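You operate a simulated robot arm through the tools that you are given. There is no shell and no other tool. Be economical: measure what you need, move in short steps, check, and stop when the job is done.

You are at the controls of a simulated two-armed robot. One attempt, no reset.

TASK
Pick up the white jug from the computer desk with one hand, pass it to the other hand and put it on the mounting plate behind the laser. Set down upright: jug.

It is judged by the outcome, as a careful person would: the job done as asked, and still so three seconds after it is handed in. It fails if anything else is knocked over, pushed out of place, dropped, spilled or broken.

THE ROBOT
Two 7-joint arms with two-finger parallel grippers on one trunk, on a base that drives. Base frame: it is fixed to the floor where the robot stands at the start and does not move with it; the origin is under the middle of the robot, x ahead of it, y to its left, z up; the surface under the hand at the start is at about z = 0.7. Readings come in m, degrees, newtons and seconds.
The left shoulder is at the start at [0.06, 0.189, 1.103], the right one opposite. With the tool pointing down near the work surface each hand reaches from about 0.1 to 0.64 m from the robot's upright axis, wherever it stands, measured 20 degrees to its own side. Places, roughly: mounting plate behind the laser [-3.4, -1.3, 0.9]. Payload 3.43 kg a hand.
The TCP of each hand is the grasp point between the finger pads, 0.03 m short of the fingertips. In the tool frame z runs along the fingers and y along their closing line. The gripper opens to 0.094 m. The fingers are 0.028 m wide and 0.01 m thick; the gripper's body (0.05 by 0.096 m) begins 0.055 m behind the TCP.
Orientation is that of the tool frame in the base frame, as [roll, pitch, yaw] about the fixed x, y, z axes, in that order (R = Rz(yaw) Ry(pitch) Rx(roll)). With the fingers straight down and closing along the base's y, the tool's x points along the base's -x, its y along +y and its z along -z.

THE INTERFACE
- The arms move only by the tool drive_tool. It takes "left_rows", "right_rows" or both (then of equal length, played together; a hand with none holds still); each is a list that holds one entry, the list of rows, each a list of 7 numbers: the shift along the base's x, y, z in cm, then the turn, a rotation vector about the base's x, y, z in rad, then the closure, from 0 (fully open) to 1 (shut). In form: [[[tx, ty, tz, rx, ry, rz, hand], ...]]. A call has 1 to 20 rows; each row is the pose to reach, as a shift and turn from the pose commanded when the call began. Each row takes 0.2 s and may step no farther than 0.05 m and 8.6 degrees from the row before; otherwise, or with a gripper value out of range, the whole call is refused. A pose out of reach is approached as far as the arm can. The call stops where the force on the tool passes 40 N (or 10 N more than at its start, if that is more) or the arm is blocked; 0.2 s more then pass. Each finger travels about 0.153 m/s and halts on what it meets, pressing with about 43 N; the grip force reading is that of the motor and also rises with nothing between the fingers. The clock runs only during rows and for 0.2 s after the last one: add rows that repeat a pose to give the fingers time. It gives the time, the measured TCP pose, the force on the tool (base axes), the opening and the grip force at its end, in the units of the frame above (readings bear some noise), with the torque about the TCP (base axes, N m) and any sound that the robot's microphone picked up.
- Cameras (640 x 400 px; columns grow to the right, rows downward): "scene" is now at [0.0109, 0.0242, 1.6466]; the picture's right is [0.33, -0.94, 0.00], its down [-0.76, -0.27, -0.59] and it looks along [0.56, 0.20, -0.81] (base axes); focal length 278 px, centre (320, 200). "left" rides on the left gripper at [0.076, -0.014, -0.102] in its tool frame; the picture's right is [0.18, 0.98, 0.00], its down [-0.75, 0.14, -0.64] and it looks along [-0.63, 0.12, 0.77] (tool axes); focal length 243 px, centre (320, 200). "right" rides on the right gripper at [0.076, 0.014, -0.102] in its tool frame; the picture's right is [-0.18, 0.98, 0.00], its down [-0.75, -0.14, -0.64] and it looks along [-0.63, -0.12, 0.77] (tool axes); focal length 243 px, centre (320, 200). There is no depth. A picture from a camera that has moved, and an enlarged one, comes with that camera's place and axes in the base frame and with its lens.
- snapshot(camera): a new picture of that camera. The clock stands still meanwhile.
- move_column(by): slides the trunk up (or, below 0, down) by that many m; the arms and the scene camera ride with it, the base frame stays. It gives what a move gives, with no picture.
- steer(legs): drives the robot by 1 to 6 legs, each [ahead, left, turn to the left] in m, m and degrees, along the robot's own axes; the way and the turn of a leg run together, so that a leg with both is an arc; at most 1.5 m and 180 degrees a leg. The arms and the cameras ride along, it lands a little off, and it stops where it bumps. It gives what a move gives.
- pan_tilt(pan, tilt): turns the head with the scene camera to pan (to the left, within 86 degrees either way) and tilt (down, from -29 to 69), counted from straight ahead of the robot. It gives what a move gives.
- close_up(camera, box): a new picture of the part [left, top, right, bottom] of that camera's present view, enlarged. The clock stands still meanwhile.
- job_done(): hands the job in; it is judged then, once.

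Work in short steps. Places have to be worked out from the pictures, the camera data and where the tool is seen: move nearer, look again, correct. Check each grasp and each placing, and mend what went wrong. You have 120 turns and 92 pictures in all, those below and enlarged ones among them. Open the grippers and draw the arms clear of the work before you hand the job in, unless the task says otherwise; then end with one line.

The tools are called after "Emit:" by a JSON object that holds its "api" and its "payload". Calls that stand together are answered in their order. drive_tool: Moves the arms, as the interface text tells. Its arguments: {"type":"object","properties":{"left_rows":{"type":"array"},"right_rows":{"type":"array"}},"required":[]} The other tools are called the same way: move_column (by) slides the trunk up or down; steer (legs) drives the base; pan_tilt (pan, tilt) turns the head that bears the scene camera; snapshot (camera) takes a picture; close_up (camera, box) takes an enlarged picture of a part of a camera's view; job_done () hands the job in.

At the start:

```text
t: 0.0
left_position: [0.4252, 0.2612, 0.936]
left_tool_rot: [180.0, 0.0, 179.9]
left_ft_force: [0.1, 0.2, 0.1]
left_moment: [-0.03, 0.01, -0.02]
left_width: 0.0937
left_gripper_force: 0.0
right_position: [0.3432, -0.0606, 1.0161]
right_tool_rot: [-179.9, 0.0, 180.0]
right_ft_force: [-0.1, 0.4, 0.2]
right_moment: [0.02, 0.0, -0.01]
right_width: 0.0938
right_gripper_force: 0.0
trunk travel left (down, up): [-0.775, 0.215]
robot x, y, heading: [-0.0013, 0.0032, -0.1]
head pan, tilt: [19.4, 53.8]
```

scene: 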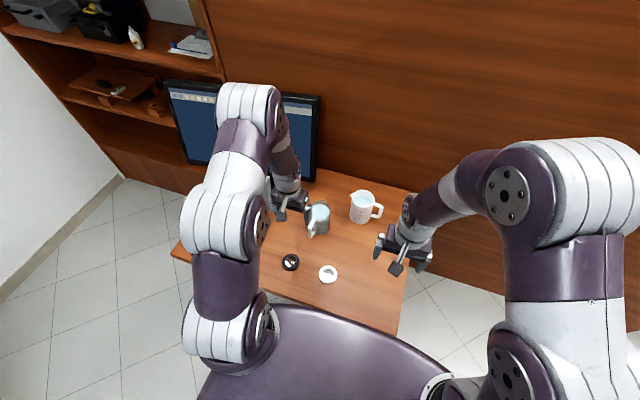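
right: 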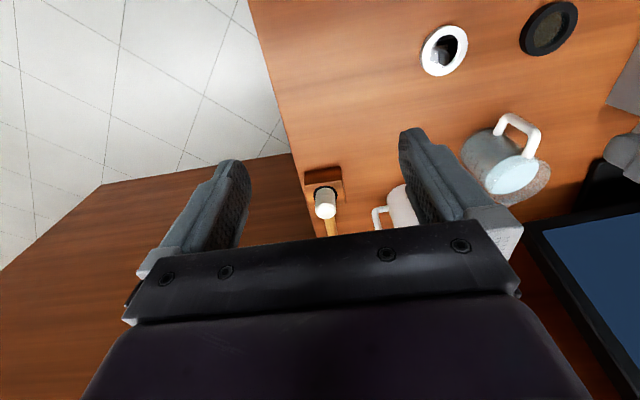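
left: 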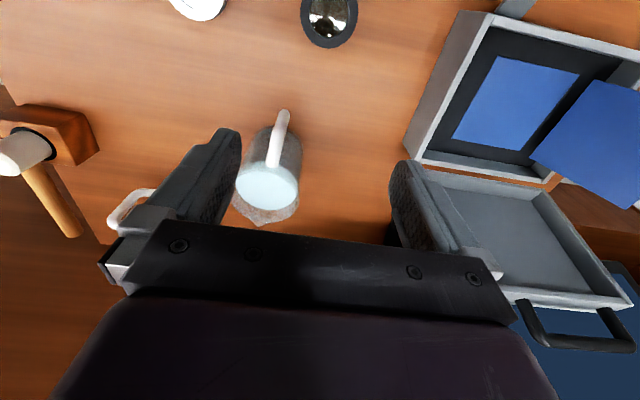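

I see two jugs, one white and one greyish. I'll enlarge the scene to tell them apart.

Emit:
{"api": "close_up", "payload": {"camera": "scene", "box": [260, 160, 420, 300]}}

```text
2.86 times, centred on (340, 230) of scene
camera zoom: at [0.0109, 0.0242, 1.6466], right [0.33, -0.94, 0.0], down [-0.76, -0.27, -0.59], along [0.56, 0.2, -0.81], focal length 796 px, centre (263, 114)
```

zoom: 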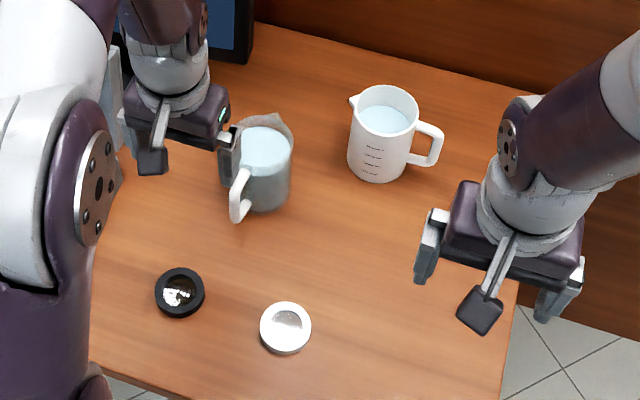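

The white jug (about x 0.64, y 0.08) is the target, and it seems to hold water. I'll draw the right hand back and up to see the area it hides, where there seems to be a mallet near the right edge.

Emit:
{"api": "drive_tool", "payload": {"right_rows": [[[-4, -2, 2, 0, 0, 0, 0], [-8, -5, 4, 0, 0, 0, 0], [-10, -9, 5, 0, 0, 0, 0], [-10, -13, 6, 0, 0, 0, 0]]]}}

Emit:
{"api": "close_up", "payload": {"camera": "scene", "box": [280, 160, 440, 260]}}

Emit:
{"api": "snapshot", "payload": {"camera": "right"}}

```text
refused: row 2 steps farther than a row can; nothing moved
```

```text
4.00 times, centred on (360, 210) of scene
camera zoom: at [0.0109, 0.0242, 1.6466], right [0.33, -0.94, 0.0], down [-0.76, -0.27, -0.59], along [0.56, 0.2, -0.81], focal length 1114 px, centre (160, 160)
```

zoom: 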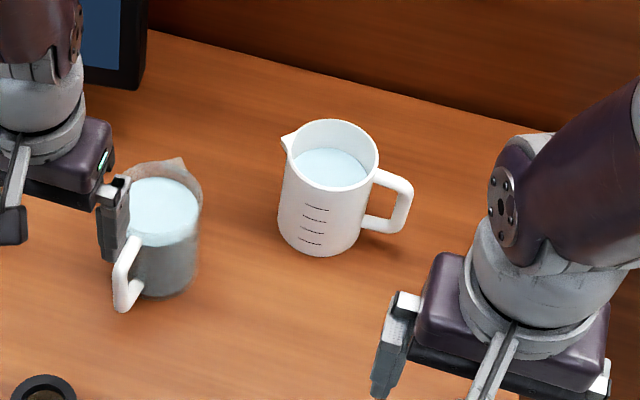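

```text
86 pictures are left
camera right: at [0.2673, -0.0459, 1.1174], right [0.18, 0.98, 0.0], down [0.75, -0.14, 0.64], along [0.63, -0.12, -0.77], focal length 243 px, centre (320, 200)
```

right: 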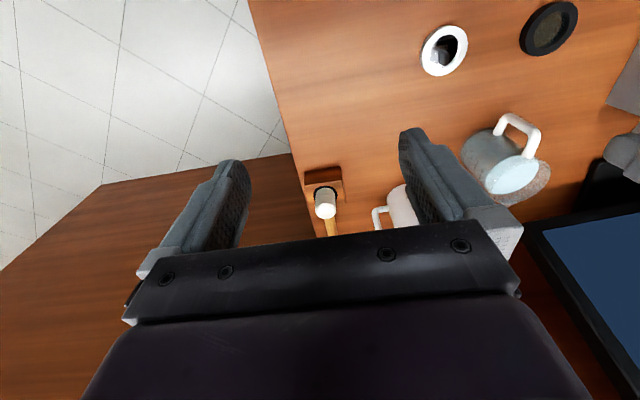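

The jug stands at about (0.641, 0.080), with its rim at z≈0.82, and the handle points to -y with its bar near (0.65, 0.011). I'll shift the right hand in smaller steps to uncover the mallet.

Emit:
{"api": "drive_tool", "payload": {"right_rows": [[[-4, -1, 2, 0, 0, 0, 0], [-7, -3, 4, 0, 0, 0, 0], [-10, -5, 6, 0, 0, 0, 0], [-10, -9, 8, 0, 0, 0, 0], [-10, -13, 8, 0, 0, 0, 0]]]}}

Emit:
{"api": "snapshot", "payload": {"camera": "scene"}}

Emit:
{"api": "snapshot", "payload": {"camera": "right"}}

```text
t: 1.2
left_position: [0.4257, 0.2617, 0.9369]
left_tool_rot: [180.0, 0.0, 179.9]
left_ft_force: [0.5, -0.5, 0.1]
left_moment: [0.01, 0.02, 0.0]
left_width: 0.0941
left_gripper_force: 0.0
right_position: [0.2423, -0.193, 1.0955]
right_tool_rot: [179.8, -0.1, 180.0]
right_ft_force: [-0.9, -0.8, 0.4]
right_moment: [0.0, 0.03, 0.0]
right_width: 0.094
right_gripper_force: 0.1
trunk travel left (down, up): [-0.775, 0.215]
robot x, y, heading: [0.0002, 0.0008, 0.0]
head pan, tilt: [19.4, 53.8]
```

```text
85 pictures are left
camera scene: at [0.0114, 0.0235, 1.6466], right [0.33, -0.94, 0.0], down [-0.76, -0.27, -0.59], along [0.56, 0.2, -0.81], focal length 278 px, centre (320, 200)
```

scene: 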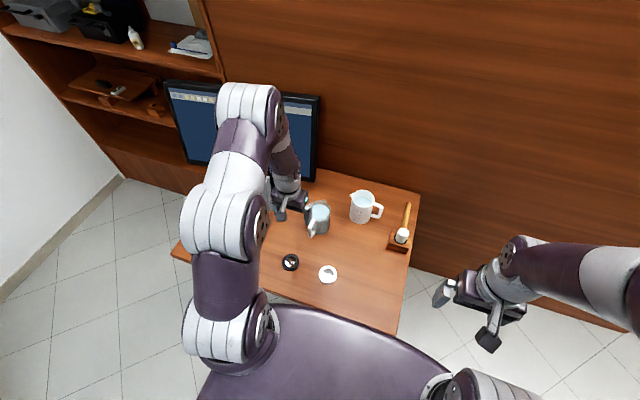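

```text
84 pictures are left
camera right: at [0.167, -0.1788, 1.1969], right [0.18, 0.98, 0.0], down [0.75, -0.14, 0.64], along [0.63, -0.12, -0.77], focal length 243 px, centre (320, 200)
```

right: 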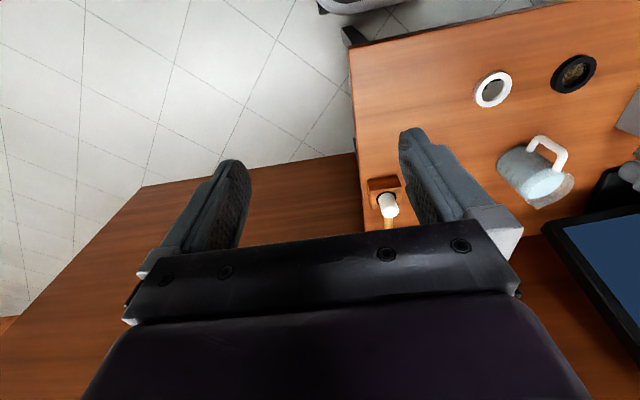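

The mallet lies around (0.6–0.68, -0.09), clear of the handle. The handle is at the edge of the right arm's reach, so I need to move the base. I'll look down at the clearance in front and pull the left hand back.

Emit:
{"api": "drive_tool", "payload": {"left_rows": [[[-4, 0, 3, 0, 0, 0, 0], [-8, 0, 6, 0, 0, 0, 0], [-12, 0, 9, 0, 0, 0, 0], [-14, 0, 12, 0, 0, 0, 0]]]}}

Emit:
{"api": "pan_tilt", "payload": {"pan": 0, "tilt": 65}}

Emit:
{"api": "snapshot", "payload": {"camera": "scene"}}

```text
t: 2.2
left_position: [0.286, 0.2601, 1.0602]
left_tool_rot: [-179.9, 0.2, -179.9]
left_ft_force: [-0.5, -0.3, -0.8]
left_moment: [0.02, -0.04, -0.01]
left_width: 0.0939
left_gripper_force: 0.0
right_position: [0.2416, -0.1929, 1.0957]
right_tool_rot: [-180.0, 0.1, -180.0]
right_ft_force: [-0.2, 0.4, 0.0]
right_moment: [0.04, -0.02, 0.0]
right_width: 0.0942
right_gripper_force: 0.2
trunk travel left (down, up): [-0.775, 0.215]
robot x, y, heading: [-0.0024, 0.0014, 0.4]
head pan, tilt: [19.4, 53.8]
```

```text
t: 3.0
left_position: [0.2875, 0.2623, 1.057]
left_tool_rot: [180.0, -0.1, -180.0]
left_ft_force: [0.3, -0.3, 0.1]
left_moment: [0.01, -0.02, 0.01]
left_width: 0.094
left_gripper_force: 0.0
right_position: [0.244, -0.1925, 1.0951]
right_tool_rot: [180.0, 0.0, -180.0]
right_ft_force: [-0.5, 0.1, -0.5]
right_moment: [0.02, -0.01, 0.0]
right_width: 0.0942
right_gripper_force: 0.0
trunk travel left (down, up): [-0.775, 0.215]
robot x, y, heading: [-0.0001, 0.0032, 0.0]
head pan, tilt: [0.0, 65.0]
```

```text
83 pictures are left
camera scene: at [0.0027, 0.0, 1.6335], right [0.0, -1.0, 0.0], down [-0.91, 0.0, -0.42], along [0.42, 0.0, -0.91], focal length 278 px, centre (320, 200)
```

scene: 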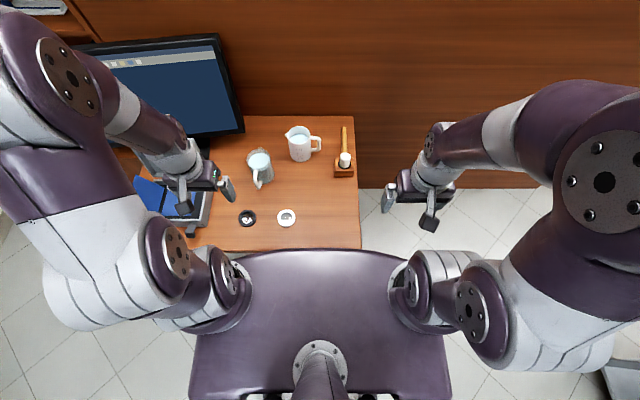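

The desk's front edge is at about x=0.245 and the trunk's front is near 0.14. I'll shift the base 0.2 m left and 4 cm ahead so the right hand can reach.

Emit:
{"api": "steer", "payload": {"legs": [[0, 0.2, 0], [0.04, 0, 0]]}}

Emit:
{"api": "snapshot", "payload": {"camera": "scene"}}

```text
t: 5.1
left_position: [0.3231, 0.4598, 1.0588]
left_tool_rot: [179.9, 0.2, -179.9]
left_ft_force: [-0.5, 0.0, -0.4]
left_moment: [0.01, -0.04, 0.01]
left_width: 0.094
left_gripper_force: 0.1
right_position: [0.2805, 0.0066, 1.0962]
right_tool_rot: [179.9, 0.2, -179.9]
right_ft_force: [-0.1, 0.2, 0.5]
right_moment: [0.03, 0.0, -0.02]
right_width: 0.094
right_gripper_force: 0.0
trunk travel left (down, up): [-0.775, 0.215]
robot x, y, heading: [0.0372, 0.1976, -0.1]
head pan, tilt: [0.0, 65.0]
```

```text
82 pictures are left
camera scene: at [0.0374, 0.1966, 1.6335], right [0.0, -1.0, 0.0], down [-0.91, 0.0, -0.43], along [0.43, 0.0, -0.91], focal length 278 px, centre (320, 200)
```

scene: 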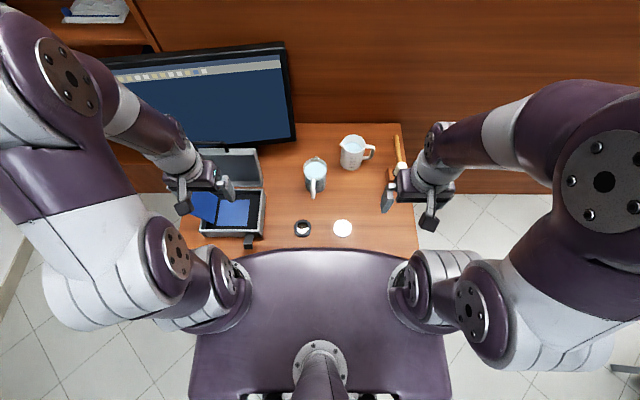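

The base landed well. I'll turn the right hand about +99° so it closes across the handle, and move it forward above the jug's right side.

Emit:
{"api": "drive_tool", "payload": {"right_rows": [[[2, 0, 0, 0, 0, 0.144, 0], [4, 0, 0, 0, 0, 0.288, 0], [6, 0, 0, 0, 0, 0.432, 0], [8, 0, 0, 0, 0, 0.576, 0], [11, 0, -1, 0, 0, 0.72, 0], [14, -1, -2, 0, 0, 0.864, 0], [17, -1, -3, 0, 0, 1.008, 0], [20, -2, -4, 0, 0, 1.152, 0], [22, -2, -5, 0, 0, 1.296, 0], [24, -2, -6, 0, 0, 1.44, 0], [26, -3, -7, 0, 0, 1.584, 0], [28, -3, -8, 0, 0, 1.728, 0], [28, -3, -8, 0, 0, 1.728, 0]]]}}

Emit:
{"api": "snapshot", "payload": {"camera": "right"}}

Emit:
{"api": "snapshot", "payload": {"camera": "scene"}}

```text
t: 7.9
left_position: [0.3252, 0.4614, 1.0572]
left_tool_rot: [-180.0, -0.1, -180.0]
left_ft_force: [0.0, -0.5, 0.8]
left_moment: [0.03, -0.04, -0.01]
left_width: 0.0939
left_gripper_force: 0.0
right_position: [0.5651, -0.0236, 1.0156]
right_tool_rot: [179.9, -0.1, -80.8]
right_ft_force: [-0.9, 0.9, 1.0]
right_moment: [0.01, -0.03, 0.02]
right_width: 0.0941
right_gripper_force: 0.1
trunk travel left (down, up): [-0.775, 0.215]
robot x, y, heading: [0.0419, 0.1959, -0.0]
head pan, tilt: [0.0, 65.0]
```

```text
81 pictures are left
camera right: at [0.562, -0.101, 1.1168], right [-1.0, 0.02, 0.0], down [0.02, 0.77, 0.64], along [0.02, 0.64, -0.77], focal length 243 px, centre (320, 200)
```

right: 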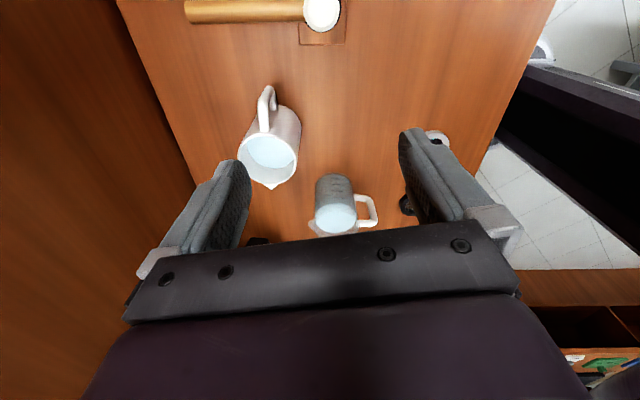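

```text
80 pictures are left
camera scene: at [0.0417, 0.1983, 1.6335], right [0.0, -1.0, 0.0], down [-0.91, 0.0, -0.42], along [0.42, 0.0, -0.91], focal length 278 px, centre (320, 200)
```

scene: 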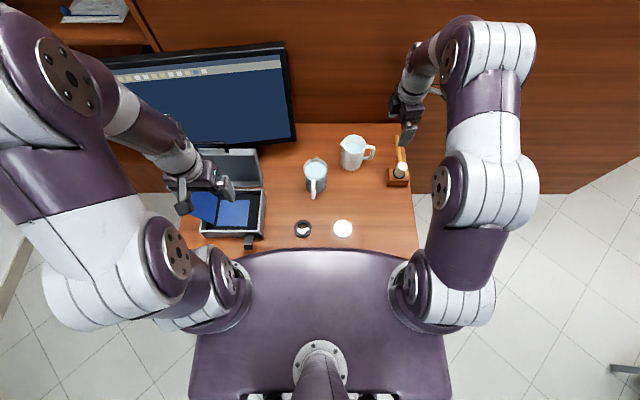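

Orientation is right. I'll enlarge the right camera's view of the handle to measure it.

Emit:
{"api": "close_up", "payload": {"camera": "right", "box": [210, 70, 338, 200]}}

Emit:
{"api": "close_up", "payload": {"camera": "scene", "box": [310, 110, 430, 200]}}

```text
3.08 times, centred on (274, 135) of right
camera zoom: at [0.562, -0.101, 1.1168], right [-1.0, 0.02, 0.0], down [0.02, 0.77, 0.64], along [0.02, 0.64, -0.77], focal length 746 px, centre (462, 400)
```

zoom: 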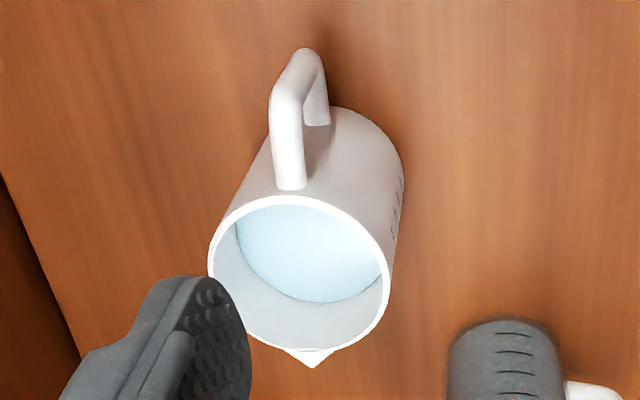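

```text
4.44 times, centred on (370, 155) of scene
camera zoom: at [0.0417, 0.1983, 1.6335], right [0.0, -1.0, 0.0], down [-0.91, 0.0, -0.42], along [0.42, 0.0, -0.91], focal length 1238 px, centre (98, 400)
```

zoom: 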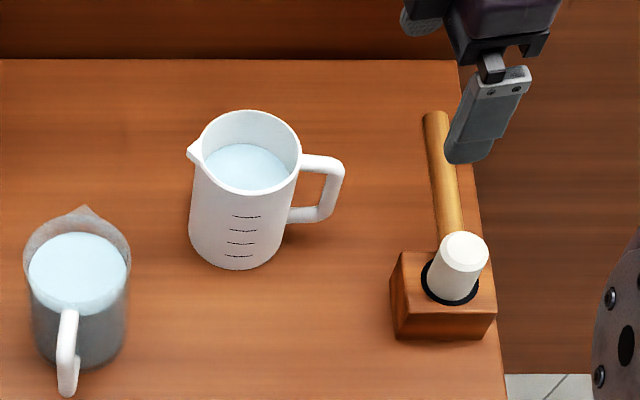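

The handle bar is at about (0.637, 0.004), pointing straight along -y. I'll straighten the yaw to -90 and hover above it at z≈0.9 to check.

Emit:
{"api": "drive_tool", "payload": {"right_rows": [[[2.5, 1, -3, 0, 0, -0.08, 0], [5, 2, -6, 0, 0, -0.16, 0], [7.2, 2.7, -9, 0, 0, -0.16, 0], [7.2, 2.7, -11.5, 0, 0, -0.16, 0], [7.2, 2.7, -11.5, 0, 0, -0.16, 0]]]}}

Emit:
{"api": "snapshot", "payload": {"camera": "right"}}

Emit:
{"api": "close_up", "payload": {"camera": "scene", "box": [310, 110, 430, 200]}}

```text
t: 9.1
left_position: [0.3244, 0.4601, 1.0578]
left_tool_rot: [179.9, 0.0, -179.9]
left_ft_force: [0.2, -1.1, 0.1]
left_moment: [0.0, -0.01, 0.01]
left_width: 0.094
left_gripper_force: 0.0
right_position: [0.64, 0.0051, 0.9018]
right_tool_rot: [-179.9, -0.1, -90.0]
right_ft_force: [0.4, -0.1, -0.1]
right_moment: [0.0, 0.03, -0.02]
right_width: 0.0942
right_gripper_force: 0.1
trunk travel left (down, up): [-0.775, 0.215]
robot x, y, heading: [0.0409, 0.1974, 0.0]
head pan, tilt: [0.0, 65.0]
```

```text
77 pictures are left
camera right: at [0.6236, -0.071, 1.002], right [-0.98, 0.18, 0.0], down [0.14, 0.75, 0.64], along [0.12, 0.63, -0.77], focal length 243 px, centre (320, 200)
```

right: 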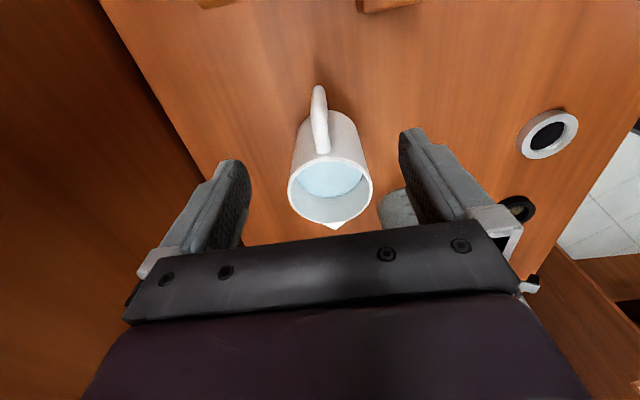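

```text
4.44 times, centred on (370, 155) of scene
camera zoom: at [0.0418, 0.1983, 1.6335], right [0.0, -1.0, 0.0], down [-0.91, 0.0, -0.42], along [0.42, 0.0, -0.91], focal length 1238 px, centre (98, 400)
```

zoom: 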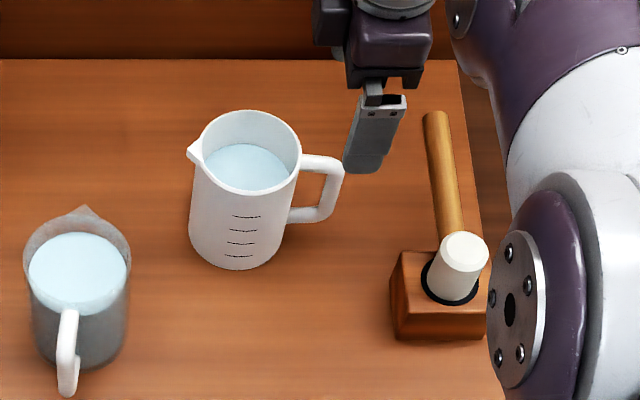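

The hand is aligned with the bar. The two views put the rim at about z=0.805, so I'll descend to z≈0.77 with the fingers open.

Emit:
{"api": "drive_tool", "payload": {"right_rows": [[[-0.2, 0, -3, 0, 0, 0, 0], [-0.2, 0, -6, 0, 0, 0, 0], [-0.2, 0, -9, 0, 0, 0, 0], [-0.2, 0, -11, 0, 0, 0, 0], [-0.2, 0, -13, 0, 0, 0, 0], [-0.2, 0, -13, 0, 0, 0, 0]]]}}

Emit:
{"api": "snapshot", "payload": {"camera": "right"}}

Emit:
{"api": "close_up", "payload": {"camera": "scene", "box": [310, 110, 430, 200]}}

```text
t: 10.5
left_position: [0.3261, 0.46, 1.0587]
left_tool_rot: [-179.9, 0.0, -179.9]
left_ft_force: [0.3, 0.1, -0.5]
left_moment: [0.03, -0.02, -0.02]
left_width: 0.0943
left_gripper_force: 0.1
right_position: [0.6332, 0.0041, 0.7703]
right_tool_rot: [-180.0, 0.0, -90.0]
right_ft_force: [-0.1, 0.2, -1.1]
right_moment: [-0.02, -0.01, 0.01]
right_width: 0.0941
right_gripper_force: 0.1
trunk travel left (down, up): [-0.775, 0.215]
robot x, y, heading: [0.0405, 0.2032, -0.2]
head pan, tilt: [0.0, 65.0]
```

```text
75 pictures are left
camera right: at [0.6191, -0.0717, 0.8724], right [-0.98, 0.18, 0.0], down [0.14, 0.75, 0.64], along [0.12, 0.63, -0.77], focal length 243 px, centre (320, 200)
```

right: 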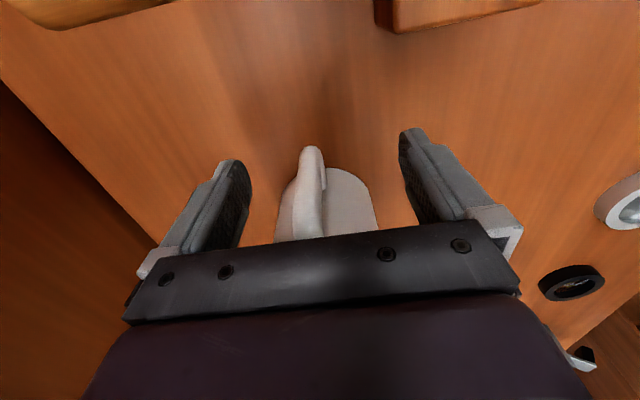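

```text
4.44 times, centred on (370, 155) of scene
camera zoom: at [0.0422, 0.1983, 1.6335], right [0.0, -1.0, 0.0], down [-0.91, 0.0, -0.42], along [0.42, 0.0, -0.91], focal length 1238 px, centre (98, 400)
```

zoom: 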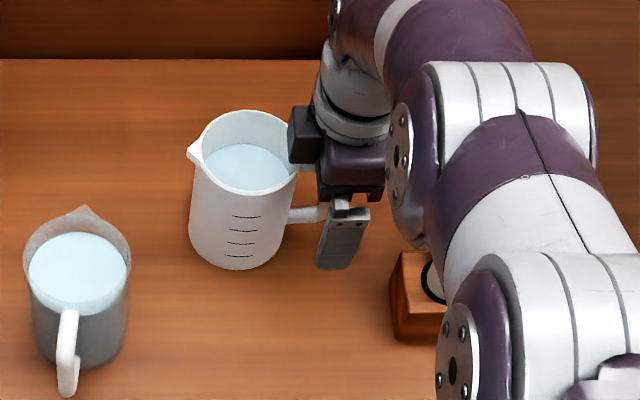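

The bar sits between the fingers, about 4 mm toward +x of centre. I'll recentre and close.

Emit:
{"api": "drive_tool", "payload": {"right_rows": [[[0.4, 0, 0, 0, 0, 0, 0], [0.4, 0, 0, 0, 0, 0, 0.5], [0.4, 0, 0, 0, 0, 0, 1], [0.4, 0, 0, 0, 0, 0, 1], [0.4, 0, 0, 0, 0, 0, 1]]]}}

Emit:
{"api": "snapshot", "payload": {"camera": "right"}}

```text
t: 11.7
left_position: [0.3261, 0.4605, 1.0576]
left_tool_rot: [180.0, 0.0, -179.8]
left_ft_force: [-0.2, 0.4, 0.1]
left_moment: [0.01, -0.01, 0.03]
left_width: 0.0941
left_gripper_force: 0.1
right_position: [0.6396, 0.0049, 0.7711]
right_tool_rot: [-179.9, 0.0, -90.0]
right_ft_force: [1.4, 0.3, 2.1]
right_moment: [0.18, 0.09, -0.11]
right_width: 0.0164
right_gripper_force: 43.3
trunk travel left (down, up): [-0.775, 0.215]
robot x, y, heading: [0.04, 0.2007, 0.1]
head pan, tilt: [0.0, 65.0]
```

```text
73 pictures are left
camera right: at [0.6238, -0.0718, 0.8725], right [-0.98, 0.18, 0.0], down [0.14, 0.75, 0.64], along [0.12, 0.63, -0.77], focal length 243 px, centre (320, 200)
```

right: 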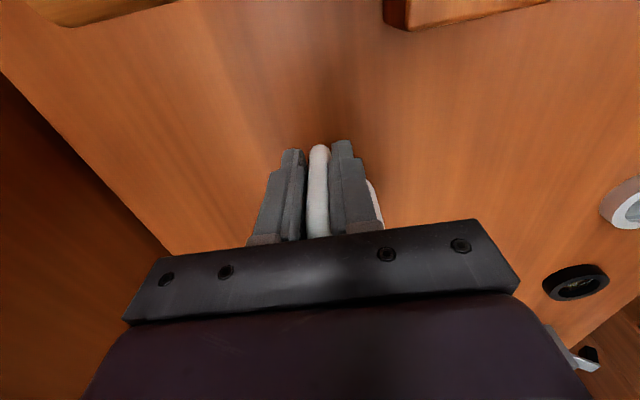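

Gripped at 16 mm width and 43 N. I'll lift gently, in small steps, and check for tilt and weight.

Emit:
{"api": "drive_tool", "payload": {"right_rows": [[[0, 0, 0.5, 0, 0, 0, 1], [0, 0, 1, 0, 0, 0, 1], [0, 0, 1.5, 0, 0, 0, 1], [0, 0, 2.2, 0, 0, 0, 1], [0, 0, 3, 0, 0, 0, 1], [0, 0, 4, 0, 0, 0, 1], [0, 0, 5, 0, 0, 0, 1], [0, 0, 5, 0, 0, 0, 1]]]}}

Emit:
{"api": "close_up", "payload": {"camera": "scene", "box": [310, 110, 430, 200]}}

```text
t: 13.5
left_position: [0.3265, 0.4598, 1.0568]
left_tool_rot: [-180.0, 0.1, -180.0]
left_ft_force: [-0.6, -0.4, 0.5]
left_moment: [0.02, 0.01, -0.01]
left_width: 0.0941
left_gripper_force: 0.1
right_position: [0.6382, 0.003, 0.819]
right_tool_rot: [179.9, 0.0, -90.1]
right_ft_force: [-0.5, -0.3, -3.5]
right_moment: [-0.23, 0.03, 0.0]
right_width: 0.0158
right_gripper_force: 43.5
trunk travel left (down, up): [-0.775, 0.215]
robot x, y, heading: [0.0408, 0.1987, -0.1]
head pan, tilt: [0.0, 65.0]
```

```text
4.44 times, centred on (370, 155) of scene
camera zoom: at [0.043, 0.198, 1.6335], right [0.0, -1.0, 0.0], down [-0.91, 0.0, -0.42], along [0.42, 0.0, -0.91], focal length 1238 px, centre (98, 400)
```

zoom: 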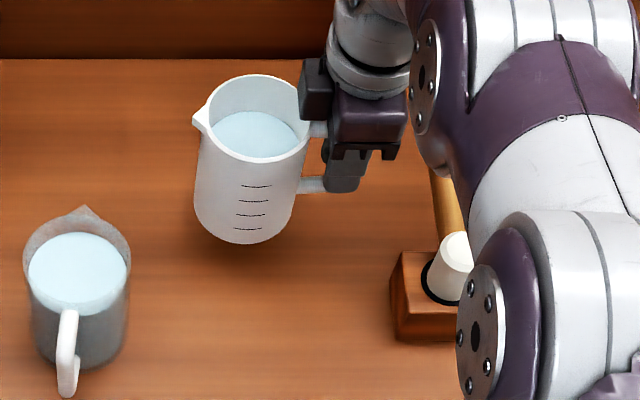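

The jug is held level with no slip (weight about 3.5 N). I'll raise it and bring it in toward the robot before driving.

Emit:
{"api": "drive_tool", "payload": {"right_rows": [[[0, 0, 2, 0, 0, 0, 1], [0, 0, 4, 0, 0, 0, 1], [0, 0, 6, 0, 0, 0, 1], [0, 0, 8, 0, 0, 0, 1], [0, 0, 10, 0, 0, 0, 1], [0, 0, 12, 0, 0, 0, 1], [-1, 0, 14, 0, 0, 0, 1], [-3, 0, 16, 0, 0, 0, 1], [-5, 0, 17, 0, 0, 0, 1], [-7, 0, 17, 0, 0, 0, 1], [-9, 0, 17, 0, 0, 0, 1], [-11, 0, 17, 0, 0, 0, 1], [-13, 0, 17, 0, 0, 0, 1], [-15, 0, 17, 0, 0, 0, 1], [-16, 0, 17, 0, 0, 0, 1]]]}}

Emit:
{"api": "snapshot", "payload": {"camera": "scene"}}

```text
t: 16.7
left_position: [0.3262, 0.4601, 1.0583]
left_tool_rot: [180.0, 0.1, -179.9]
left_ft_force: [0.3, 0.3, -0.2]
left_moment: [0.01, 0.0, -0.02]
left_width: 0.0938
left_gripper_force: 0.2
right_position: [0.4783, 0.0039, 0.9889]
right_tool_rot: [180.0, 0.0, -90.0]
right_ft_force: [-0.2, 0.9, -2.4]
right_moment: [-0.22, 0.01, 0.0]
right_width: 0.0159
right_gripper_force: 43.1
trunk travel left (down, up): [-0.775, 0.215]
robot x, y, heading: [0.0435, 0.2019, 0.1]
head pan, tilt: [0.0, 65.0]
```

```text
71 pictures are left
camera scene: at [0.0425, 0.1981, 1.6335], right [0.0, -1.0, 0.0], down [-0.91, 0.0, -0.42], along [0.42, 0.0, -0.91], focal length 278 px, centre (320, 200)
```

scene: 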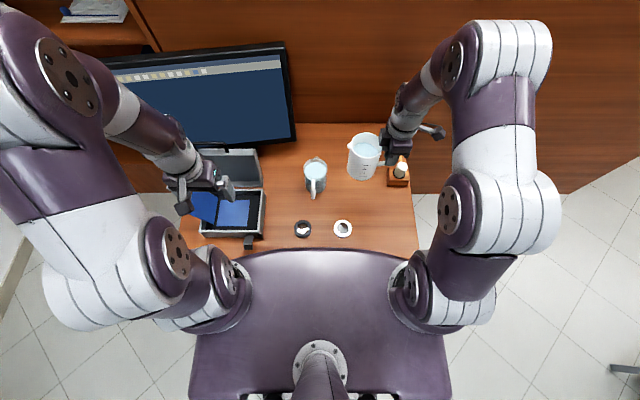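

Good. Before backing off, I'll look to both sides to see the room.

Emit:
{"api": "pan_tilt", "payload": {"pan": -86, "tilt": 20}}

Emit:
{"api": "snapshot", "payload": {"camera": "scene"}}

Emit:
{"api": "pan_tilt", "payload": {"pan": 86, "tilt": 20}}

Emit:
{"api": "snapshot", "payload": {"camera": "scene"}}

```text
t: 18.3
left_position: [0.3257, 0.4611, 1.058]
left_tool_rot: [-180.0, 0.0, -179.9]
left_ft_force: [-0.2, -0.4, 0.2]
left_moment: [0.02, 0.01, 0.0]
left_width: 0.0938
left_gripper_force: 0.1
right_position: [0.4788, 0.003, 0.9894]
right_tool_rot: [180.0, 0.0, -90.0]
right_ft_force: [-0.5, 0.0, -2.6]
right_moment: [-0.22, 0.0, 0.01]
right_width: 0.016
right_gripper_force: 42.8
trunk travel left (down, up): [-0.775, 0.215]
robot x, y, heading: [0.0383, 0.1988, 0.4]
head pan, tilt: [-85.9, 20.0]
```

```text
70 pictures are left
camera scene: at [-0.0111, 0.105, 1.6972], right [-1.0, -0.07, 0.0], down [-0.03, 0.34, -0.94], along [0.07, -0.94, -0.34], focal length 278 px, centre (320, 200)
```

scene: 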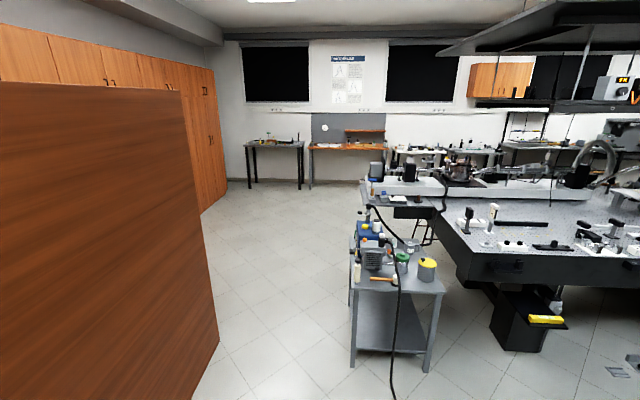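

```text
t: 20.9
left_position: [0.3261, 0.4617, 1.0576]
left_tool_rot: [180.0, 0.0, -179.9]
left_ft_force: [-1.4, -0.2, 0.2]
left_moment: [-0.01, 0.01, 0.0]
left_width: 0.0939
left_gripper_force: 0.1
right_position: [0.4773, 0.004, 0.9885]
right_tool_rot: [180.0, 0.0, -90.0]
right_ft_force: [0.5, -0.6, -3.0]
right_moment: [-0.25, 0.06, 0.02]
right_width: 0.0159
right_gripper_force: 43.3
trunk travel left (down, up): [-0.775, 0.215]
robot x, y, heading: [0.0392, 0.2011, 0.1]
head pan, tilt: [85.9, 20.0]
```

```text
69 pictures are left
camera scene: at [-0.0116, 0.2908, 1.6972], right [1.0, -0.07, 0.0], down [-0.02, -0.34, -0.94], along [0.06, 0.94, -0.34], focal length 278 px, centre (320, 200)
```

scene: 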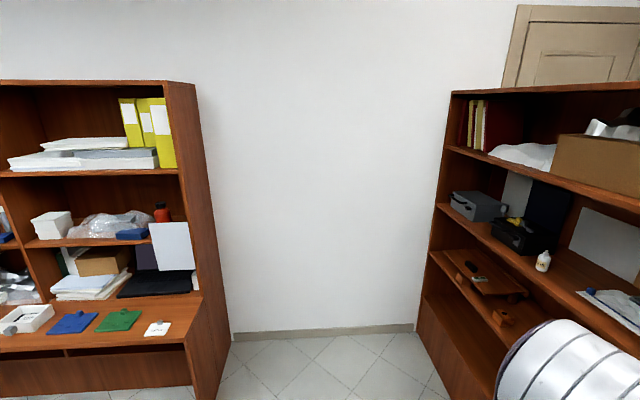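

The optical table runs along y≈-1.1 toward -x, and the target lies near its edge, with a wide aisle. I'll back off from the desk 0.45 m and turn right by 60° to look along the aisle.

Emit:
{"api": "steer", "payload": {"legs": [[-0.45, 0, 0], [0, 0, -60]]}}

Emit:
{"api": "pan_tilt", "payload": {"pan": -80, "tilt": 20}}

Emit:
{"api": "snapshot", "payload": {"camera": "scene"}}

Emit:
{"api": "pan_tilt", "payload": {"pan": -20, "tilt": 30}}

Emit:
{"api": "snapshot", "payload": {"camera": "scene"}}

```text
t: 23.6
left_position: [-0.1093, 0.4561, 1.0583]
left_tool_rot: [-179.9, 0.0, -180.0]
left_ft_force: [-0.1, 0.3, 0.2]
left_moment: [-0.03, -0.03, 0.0]
left_width: 0.094
left_gripper_force: 0.0
right_position: [0.0416, 0.0003, 0.9905]
right_tool_rot: [-179.9, 0.0, -90.0]
right_ft_force: [0.4, 1.4, -3.1]
right_moment: [-0.21, -0.02, -0.01]
right_width: 0.016
right_gripper_force: 43.3
trunk travel left (down, up): [-0.775, 0.215]
robot x, y, heading: [-0.3961, 0.1914, -0.0]
head pan, tilt: [85.9, 20.0]
stopped in leg 1: the robot was blocked; the commanded pose is now the measured one
```

```text
t: 26.1
left_position: [-0.108, 0.456, 1.0586]
left_tool_rot: [-180.0, 0.0, -179.9]
left_ft_force: [1.0, -0.2, -0.2]
left_moment: [0.01, 0.03, 0.0]
left_width: 0.0941
left_gripper_force: 0.0
right_position: [0.0456, -0.0013, 0.9892]
right_tool_rot: [180.0, 0.0, -90.0]
right_ft_force: [-0.9, 0.3, -2.7]
right_moment: [-0.22, -0.02, 0.02]
right_width: 0.0155
right_gripper_force: 42.6
trunk travel left (down, up): [-0.775, 0.215]
robot x, y, heading: [-0.3929, 0.1954, 0.1]
head pan, tilt: [-80.0, 20.0]
```

```text
68 pictures are left
camera scene: at [-0.4348, 0.1022, 1.6972], right [-0.98, -0.18, 0.0], down [-0.06, 0.34, -0.94], along [0.17, -0.93, -0.34], focal length 278 px, centre (320, 200)
```

scene: 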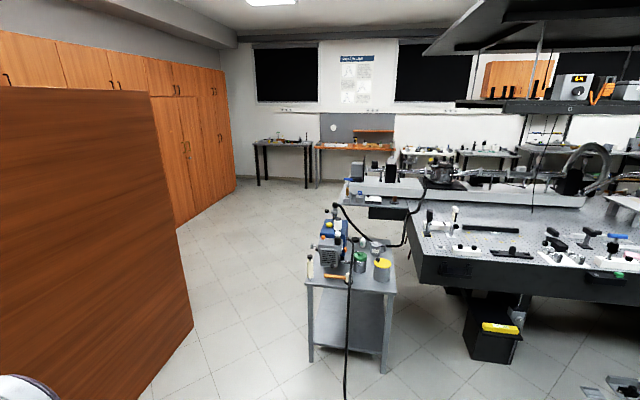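

```text
t: 27.4
left_position: [-0.1079, 0.4556, 1.0585]
left_tool_rot: [-180.0, 0.0, -179.9]
left_ft_force: [-0.2, 0.2, 0.0]
left_moment: [0.03, 0.02, -0.01]
left_width: 0.0942
left_gripper_force: 0.0
right_position: [0.0451, -0.0001, 0.9902]
right_tool_rot: [-179.9, 0.0, -90.1]
right_ft_force: [0.6, 0.2, -3.8]
right_moment: [-0.22, 0.0, -0.01]
right_width: 0.0158
right_gripper_force: 43.1
trunk travel left (down, up): [-0.775, 0.215]
robot x, y, heading: [-0.3902, 0.1894, -0.0]
head pan, tilt: [-20.0, 30.0]
```

```text
67 pictures are left
camera scene: at [-0.3662, 0.163, 1.6812], right [-0.34, -0.94, 0.0], down [-0.47, 0.17, -0.87], along [0.81, -0.3, -0.5], focal length 278 px, centre (320, 200)
```

scene: 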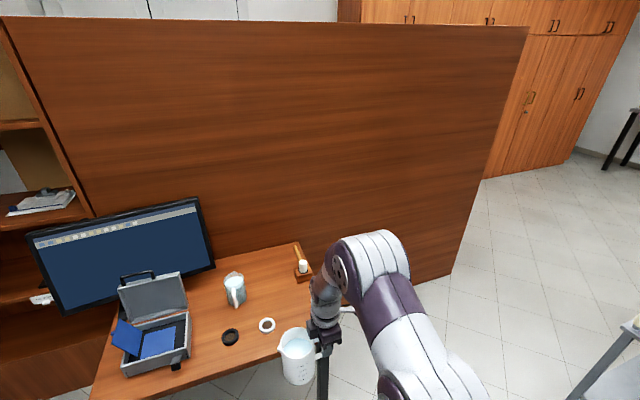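

I bumped something unseen behind me. I'll move slightly ahead, then sideways into the open floor on the right, and look back before turning.

Emit:
{"api": "steer", "payload": {"legs": [[0.04, 0, 0], [0, -0.35, 0]]}}

Emit:
{"api": "pan_tilt", "payload": {"pan": -86, "tilt": 45}}

Emit:
{"api": "snapshot", "payload": {"camera": "scene"}}

Emit:
{"api": "pan_tilt", "payload": {"pan": 86, "tilt": 45}}

Emit:
{"api": "snapshot", "payload": {"camera": "scene"}}

```text
t: 30.2
left_position: [-0.0673, 0.1119, 1.0572]
left_tool_rot: [-180.0, 0.0, -179.8]
left_ft_force: [-0.4, -0.1, 0.2]
left_moment: [0.02, 0.05, -0.02]
left_width: 0.0939
left_gripper_force: 0.1
right_position: [0.0848, -0.3457, 0.9899]
right_tool_rot: [-180.0, 0.0, -89.9]
right_ft_force: [-0.2, -0.5, -3.1]
right_moment: [-0.22, -0.02, 0.04]
right_width: 0.0159
right_gripper_force: 43.2
trunk travel left (down, up): [-0.775, 0.215]
robot x, y, heading: [-0.3539, -0.1531, 0.3]
head pan, tilt: [-20.0, 30.0]
```

```text
t: 31.5
left_position: [-0.0669, 0.1112, 1.0559]
left_tool_rot: [180.0, 0.0, -179.8]
left_ft_force: [0.4, 1.1, 0.2]
left_moment: [-0.05, -0.01, 0.0]
left_width: 0.0941
left_gripper_force: 0.0
right_position: [0.0861, -0.3446, 0.99]
right_tool_rot: [-180.0, 0.0, -89.9]
right_ft_force: [-1.0, -0.4, -2.6]
right_moment: [-0.24, -0.02, 0.04]
right_width: 0.0159
right_gripper_force: 42.7
trunk travel left (down, up): [-0.775, 0.215]
robot x, y, heading: [-0.351, -0.1503, 0.2]
head pan, tilt: [-85.9, 45.0]
```

```text
66 pictures are left
camera scene: at [-0.4049, -0.2325, 1.6586], right [-1.0, -0.07, 0.0], down [-0.05, 0.7, -0.71], along [0.05, -0.71, -0.71], focal length 278 px, centre (320, 200)
```

scene: 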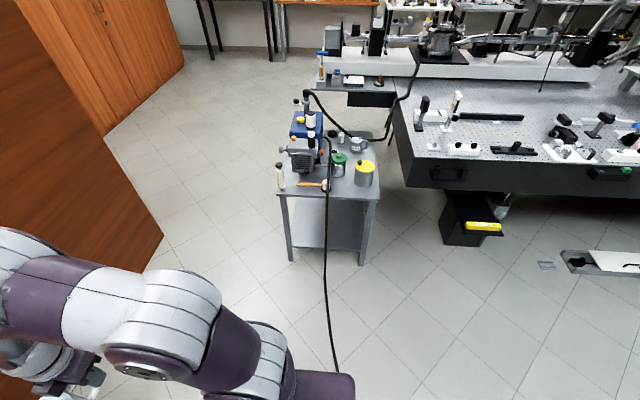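

```text
t: 34.1
left_position: [-0.0671, 0.1111, 1.058]
left_tool_rot: [179.9, 0.0, -179.9]
left_ft_force: [1.0, -0.4, -0.5]
left_moment: [0.0, 0.0, 0.02]
left_width: 0.0939
left_gripper_force: 0.0
right_position: [0.0844, -0.3452, 0.9906]
right_tool_rot: [180.0, 0.0, -89.9]
right_ft_force: [0.6, -0.2, -3.2]
right_moment: [-0.19, 0.03, 0.02]
right_width: 0.0159
right_gripper_force: 43.4
trunk travel left (down, up): [-0.775, 0.215]
robot x, y, heading: [-0.353, -0.1493, 0.2]
head pan, tilt: [85.9, 45.0]
```

```text
65 pictures are left
camera scene: at [-0.4054, -0.0704, 1.6586], right [1.0, -0.07, 0.0], down [-0.05, -0.71, -0.71], along [0.05, 0.71, -0.71], focal length 278 px, centre (320, 200)
```

scene: 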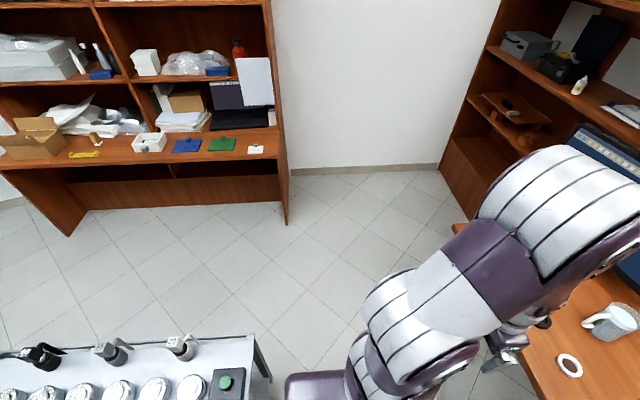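

The thing behind is an instrument bench (x<-0.55, y>-0.44). I'll move ahead and right to (-0.1, -0.42), where there's room to turn, then turn right 45° and look.

Emit:
{"api": "steer", "payload": {"legs": [[0.22, 0, 0], [0, -0.27, 0], [0, 0, -45]]}}

Emit:
{"api": "pan_tilt", "payload": {"pan": -86, "tilt": 35}}

Emit:
{"api": "snapshot", "payload": {"camera": "scene"}}

```text
t: 39.4
left_position: [0.2514, -0.4355, 1.0586]
left_tool_rot: [-180.0, 0.0, 134.3]
left_ft_force: [0.4, 0.5, 0.2]
left_moment: [0.01, -0.03, 0.01]
left_width: 0.0939
left_gripper_force: 0.1
right_position: [0.0309, -0.8636, 0.9908]
right_tool_rot: [180.0, 0.0, -135.8]
right_ft_force: [0.1, 0.6, -3.2]
right_moment: [-0.13, 0.18, 0.0]
right_width: 0.0159
right_gripper_force: 43.1
trunk travel left (down, up): [-0.775, 0.215]
robot x, y, heading: [-0.132, -0.4119, -45.7]
head pan, tilt: [85.9, 45.0]
```

```text
t: 42.0
left_position: [0.2533, -0.4361, 1.0579]
left_tool_rot: [-180.0, 0.0, 134.4]
left_ft_force: [-0.9, 0.4, 0.0]
left_moment: [-0.01, 0.0, 0.03]
left_width: 0.094
left_gripper_force: 0.0
right_position: [0.0314, -0.8628, 0.9895]
right_tool_rot: [-180.0, 0.0, -135.8]
right_ft_force: [0.0, -0.3, -2.2]
right_moment: [-0.14, 0.14, 0.0]
right_width: 0.0159
right_gripper_force: 42.9
trunk travel left (down, up): [-0.775, 0.215]
robot x, y, heading: [-0.1347, -0.4139, -45.8]
head pan, tilt: [-85.9, 35.0]
```

```text
64 pictures are left
camera scene: at [-0.2331, -0.4366, 1.6734], right [-0.75, 0.66, 0.0], down [0.38, 0.43, -0.82], along [-0.54, -0.61, -0.57], focal length 278 px, centre (320, 200)
```

scene: 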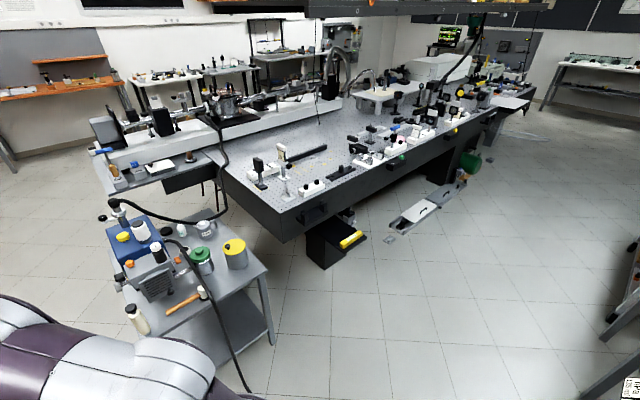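

The aisle is open and the plate seems to be at the far end of the optical table, jutting out. I'll turn to face -y so I can strafe along -x, and check the cable on the floor and the bench.

Emit:
{"api": "steer", "payload": {"legs": [[0, 0, -45]]}}

Emit:
{"api": "close_up", "payload": {"camera": "scene", "box": [0, 0, 640, 400]}}

Emit:
{"api": "pan_tilt", "payload": {"pan": -60, "tilt": 60}}

Emit:
{"api": "snapshot", "payload": {"camera": "scene"}}

```text
t: 44.4
left_position: [0.1269, -0.6996, 1.0569]
left_tool_rot: [180.0, 0.0, 90.0]
left_ft_force: [0.1, -0.2, -0.5]
left_moment: [-0.02, -0.02, -0.05]
left_width: 0.094
left_gripper_force: 0.1
right_position: [-0.3317, -0.8508, 0.9892]
right_tool_rot: [179.9, 0.0, 179.9]
right_ft_force: [-0.2, -0.9, -2.6]
right_moment: [-0.01, 0.23, 0.0]
right_width: 0.0158
right_gripper_force: 42.6
trunk travel left (down, up): [-0.775, 0.215]
robot x, y, heading: [-0.1323, -0.4134, -89.8]
head pan, tilt: [-85.9, 35.0]
```

```text
1.00 times, centred on (320, 200) of scene (not enlarged: the box is as wide or as high as the picture)
camera zoom: at [-0.2209, -0.36, 1.6734], right [-0.07, 1.0, 0.0], down [0.57, 0.04, -0.82], along [-0.82, -0.06, -0.57], focal length 278 px, centre (320, 200)
```

zoom: 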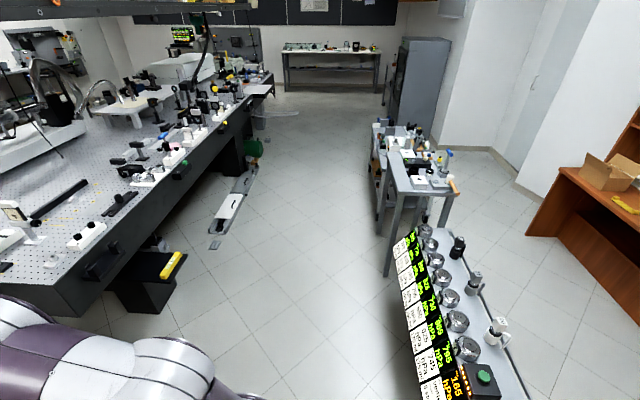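

```text
t: 45.3
left_position: [0.1266, -0.6997, 1.0579]
left_tool_rot: [180.0, 0.0, 90.0]
left_ft_force: [0.2, -0.5, 0.9]
left_moment: [-0.02, 0.03, 0.02]
left_width: 0.094
left_gripper_force: 0.0
right_position: [-0.3309, -0.8505, 0.9895]
right_tool_rot: [-180.0, 0.0, 179.9]
right_ft_force: [0.1, -0.2, -3.9]
right_moment: [-0.03, 0.21, -0.02]
right_width: 0.0156
right_gripper_force: 42.9
trunk travel left (down, up): [-0.775, 0.215]
robot x, y, heading: [-0.1354, -0.4133, -89.9]
head pan, tilt: [-60.0, 60.0]
```

```text
62 pictures are left
camera scene: at [-0.1908, -0.387, 1.6391], right [-0.5, 0.87, 0.0], down [0.75, 0.43, -0.5], along [-0.43, -0.25, -0.87], focal length 278 px, centre (320, 200)
```

scene: 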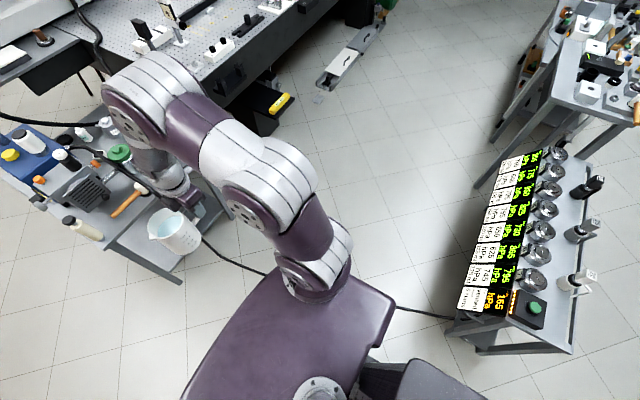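

The hose runs over the floor from the cart to the gauge bench, so it has to be crossed. The aisle is otherwise free (y -0.1 to -1.2). I'll strafe a short way to see whether the base passes.

Emit:
{"api": "steer", "payload": {"legs": [[0.03, 0, 0], [0, -0.4, 0]]}}

Emit:
{"api": "snapshot", "payload": {"camera": "scene"}}

```text
t: 48.3
left_position: [-0.287, -0.7305, 1.0575]
left_tool_rot: [-180.0, 0.1, 89.4]
left_ft_force: [-0.3, -0.2, -0.8]
left_moment: [-0.01, 0.02, 0.0]
left_width: 0.0943
left_gripper_force: 0.0
right_position: [-0.7468, -0.8765, 0.9891]
right_tool_rot: [-179.9, 0.0, 179.3]
right_ft_force: [-0.1, -1.1, -2.1]
right_moment: [0.05, 0.2, -0.01]
right_width: 0.016
right_gripper_force: 43.0
trunk travel left (down, up): [-0.775, 0.215]
robot x, y, heading: [-0.5436, -0.4411, -90.6]
head pan, tilt: [-60.0, 60.0]
```

```text
61 pictures are left
camera scene: at [-0.6013, -0.4143, 1.6391], right [-0.49, 0.87, 0.0], down [0.75, 0.43, -0.5], along [-0.44, -0.25, -0.87], focal length 278 px, centre (320, 200)
```

scene: 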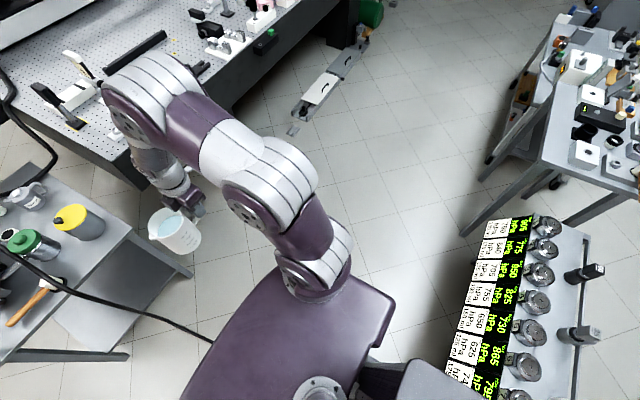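

It passed fine. I'll strafe on 1.1 m along -x.

Emit:
{"api": "steer", "payload": {"legs": [[0, -1.1, 0.6]]}}

Emit:
{"api": "pan_tilt", "payload": {"pan": -70, "tilt": 35}}

Emit:
{"api": "snapshot", "payload": {"camera": "scene"}}

```text
t: 53.9
left_position: [-1.3676, -0.7228, 1.057]
left_tool_rot: [180.0, 0.0, 90.2]
left_ft_force: [0.0, 0.1, 0.7]
left_moment: [0.01, 0.02, -0.01]
left_width: 0.094
left_gripper_force: 0.0
right_position: [-1.8245, -0.8745, 0.9903]
right_tool_rot: [180.0, 0.0, -179.9]
right_ft_force: [-0.1, -0.8, -3.0]
right_moment: [0.01, 0.2, 0.03]
right_width: 0.016
right_gripper_force: 42.7
trunk travel left (down, up): [-0.775, 0.215]
robot x, y, heading: [-1.6331, -0.4342, -90.1]
head pan, tilt: [-60.0, 60.0]
```

```text
t: 54.8
left_position: [-1.3679, -0.7238, 1.0575]
left_tool_rot: [179.9, 0.0, 90.2]
left_ft_force: [0.1, -0.1, 0.6]
left_moment: [0.03, 0.01, -0.01]
left_width: 0.0937
left_gripper_force: 0.2
right_position: [-1.8254, -0.8752, 0.9897]
right_tool_rot: [180.0, 0.0, 179.9]
right_ft_force: [0.0, -0.1, -3.3]
right_moment: [-0.04, 0.23, -0.01]
right_width: 0.0158
right_gripper_force: 42.8
trunk travel left (down, up): [-0.775, 0.215]
robot x, y, heading: [-1.6284, -0.4364, -89.7]
head pan, tilt: [-70.0, 35.0]
```

```text
60 pictures are left
camera scene: at [-1.7113, -0.4078, 1.6733], right [-0.34, 0.94, 0.0], down [0.54, 0.2, -0.82], along [-0.77, -0.28, -0.57], focal length 278 px, centre (320, 200)
```

scene: 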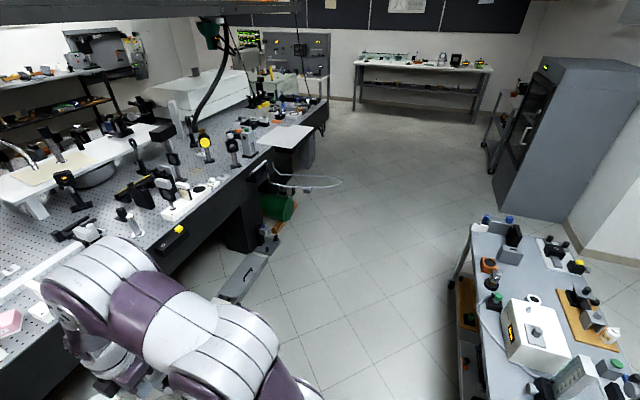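

Emit:
{"api": "close_up", "payload": {"camera": "scene", "box": [180, 50, 340, 250]}}

```text
2.00 times, centred on (260, 150) of scene
camera zoom: at [-1.7113, -0.4078, 1.6733], right [-0.34, 0.94, 0.0], down [0.54, 0.2, -0.82], along [-0.77, -0.28, -0.57], focal length 557 px, centre (440, 300)
```

zoom: 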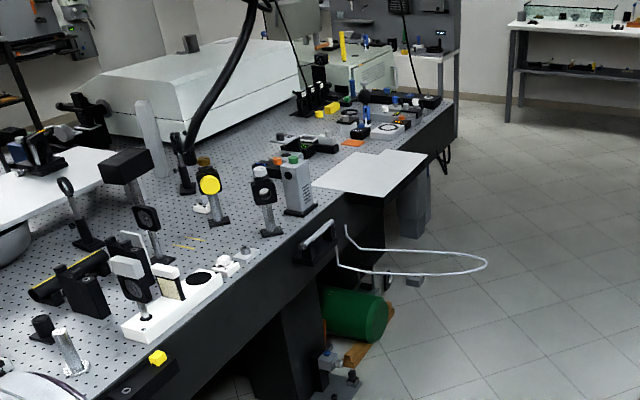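

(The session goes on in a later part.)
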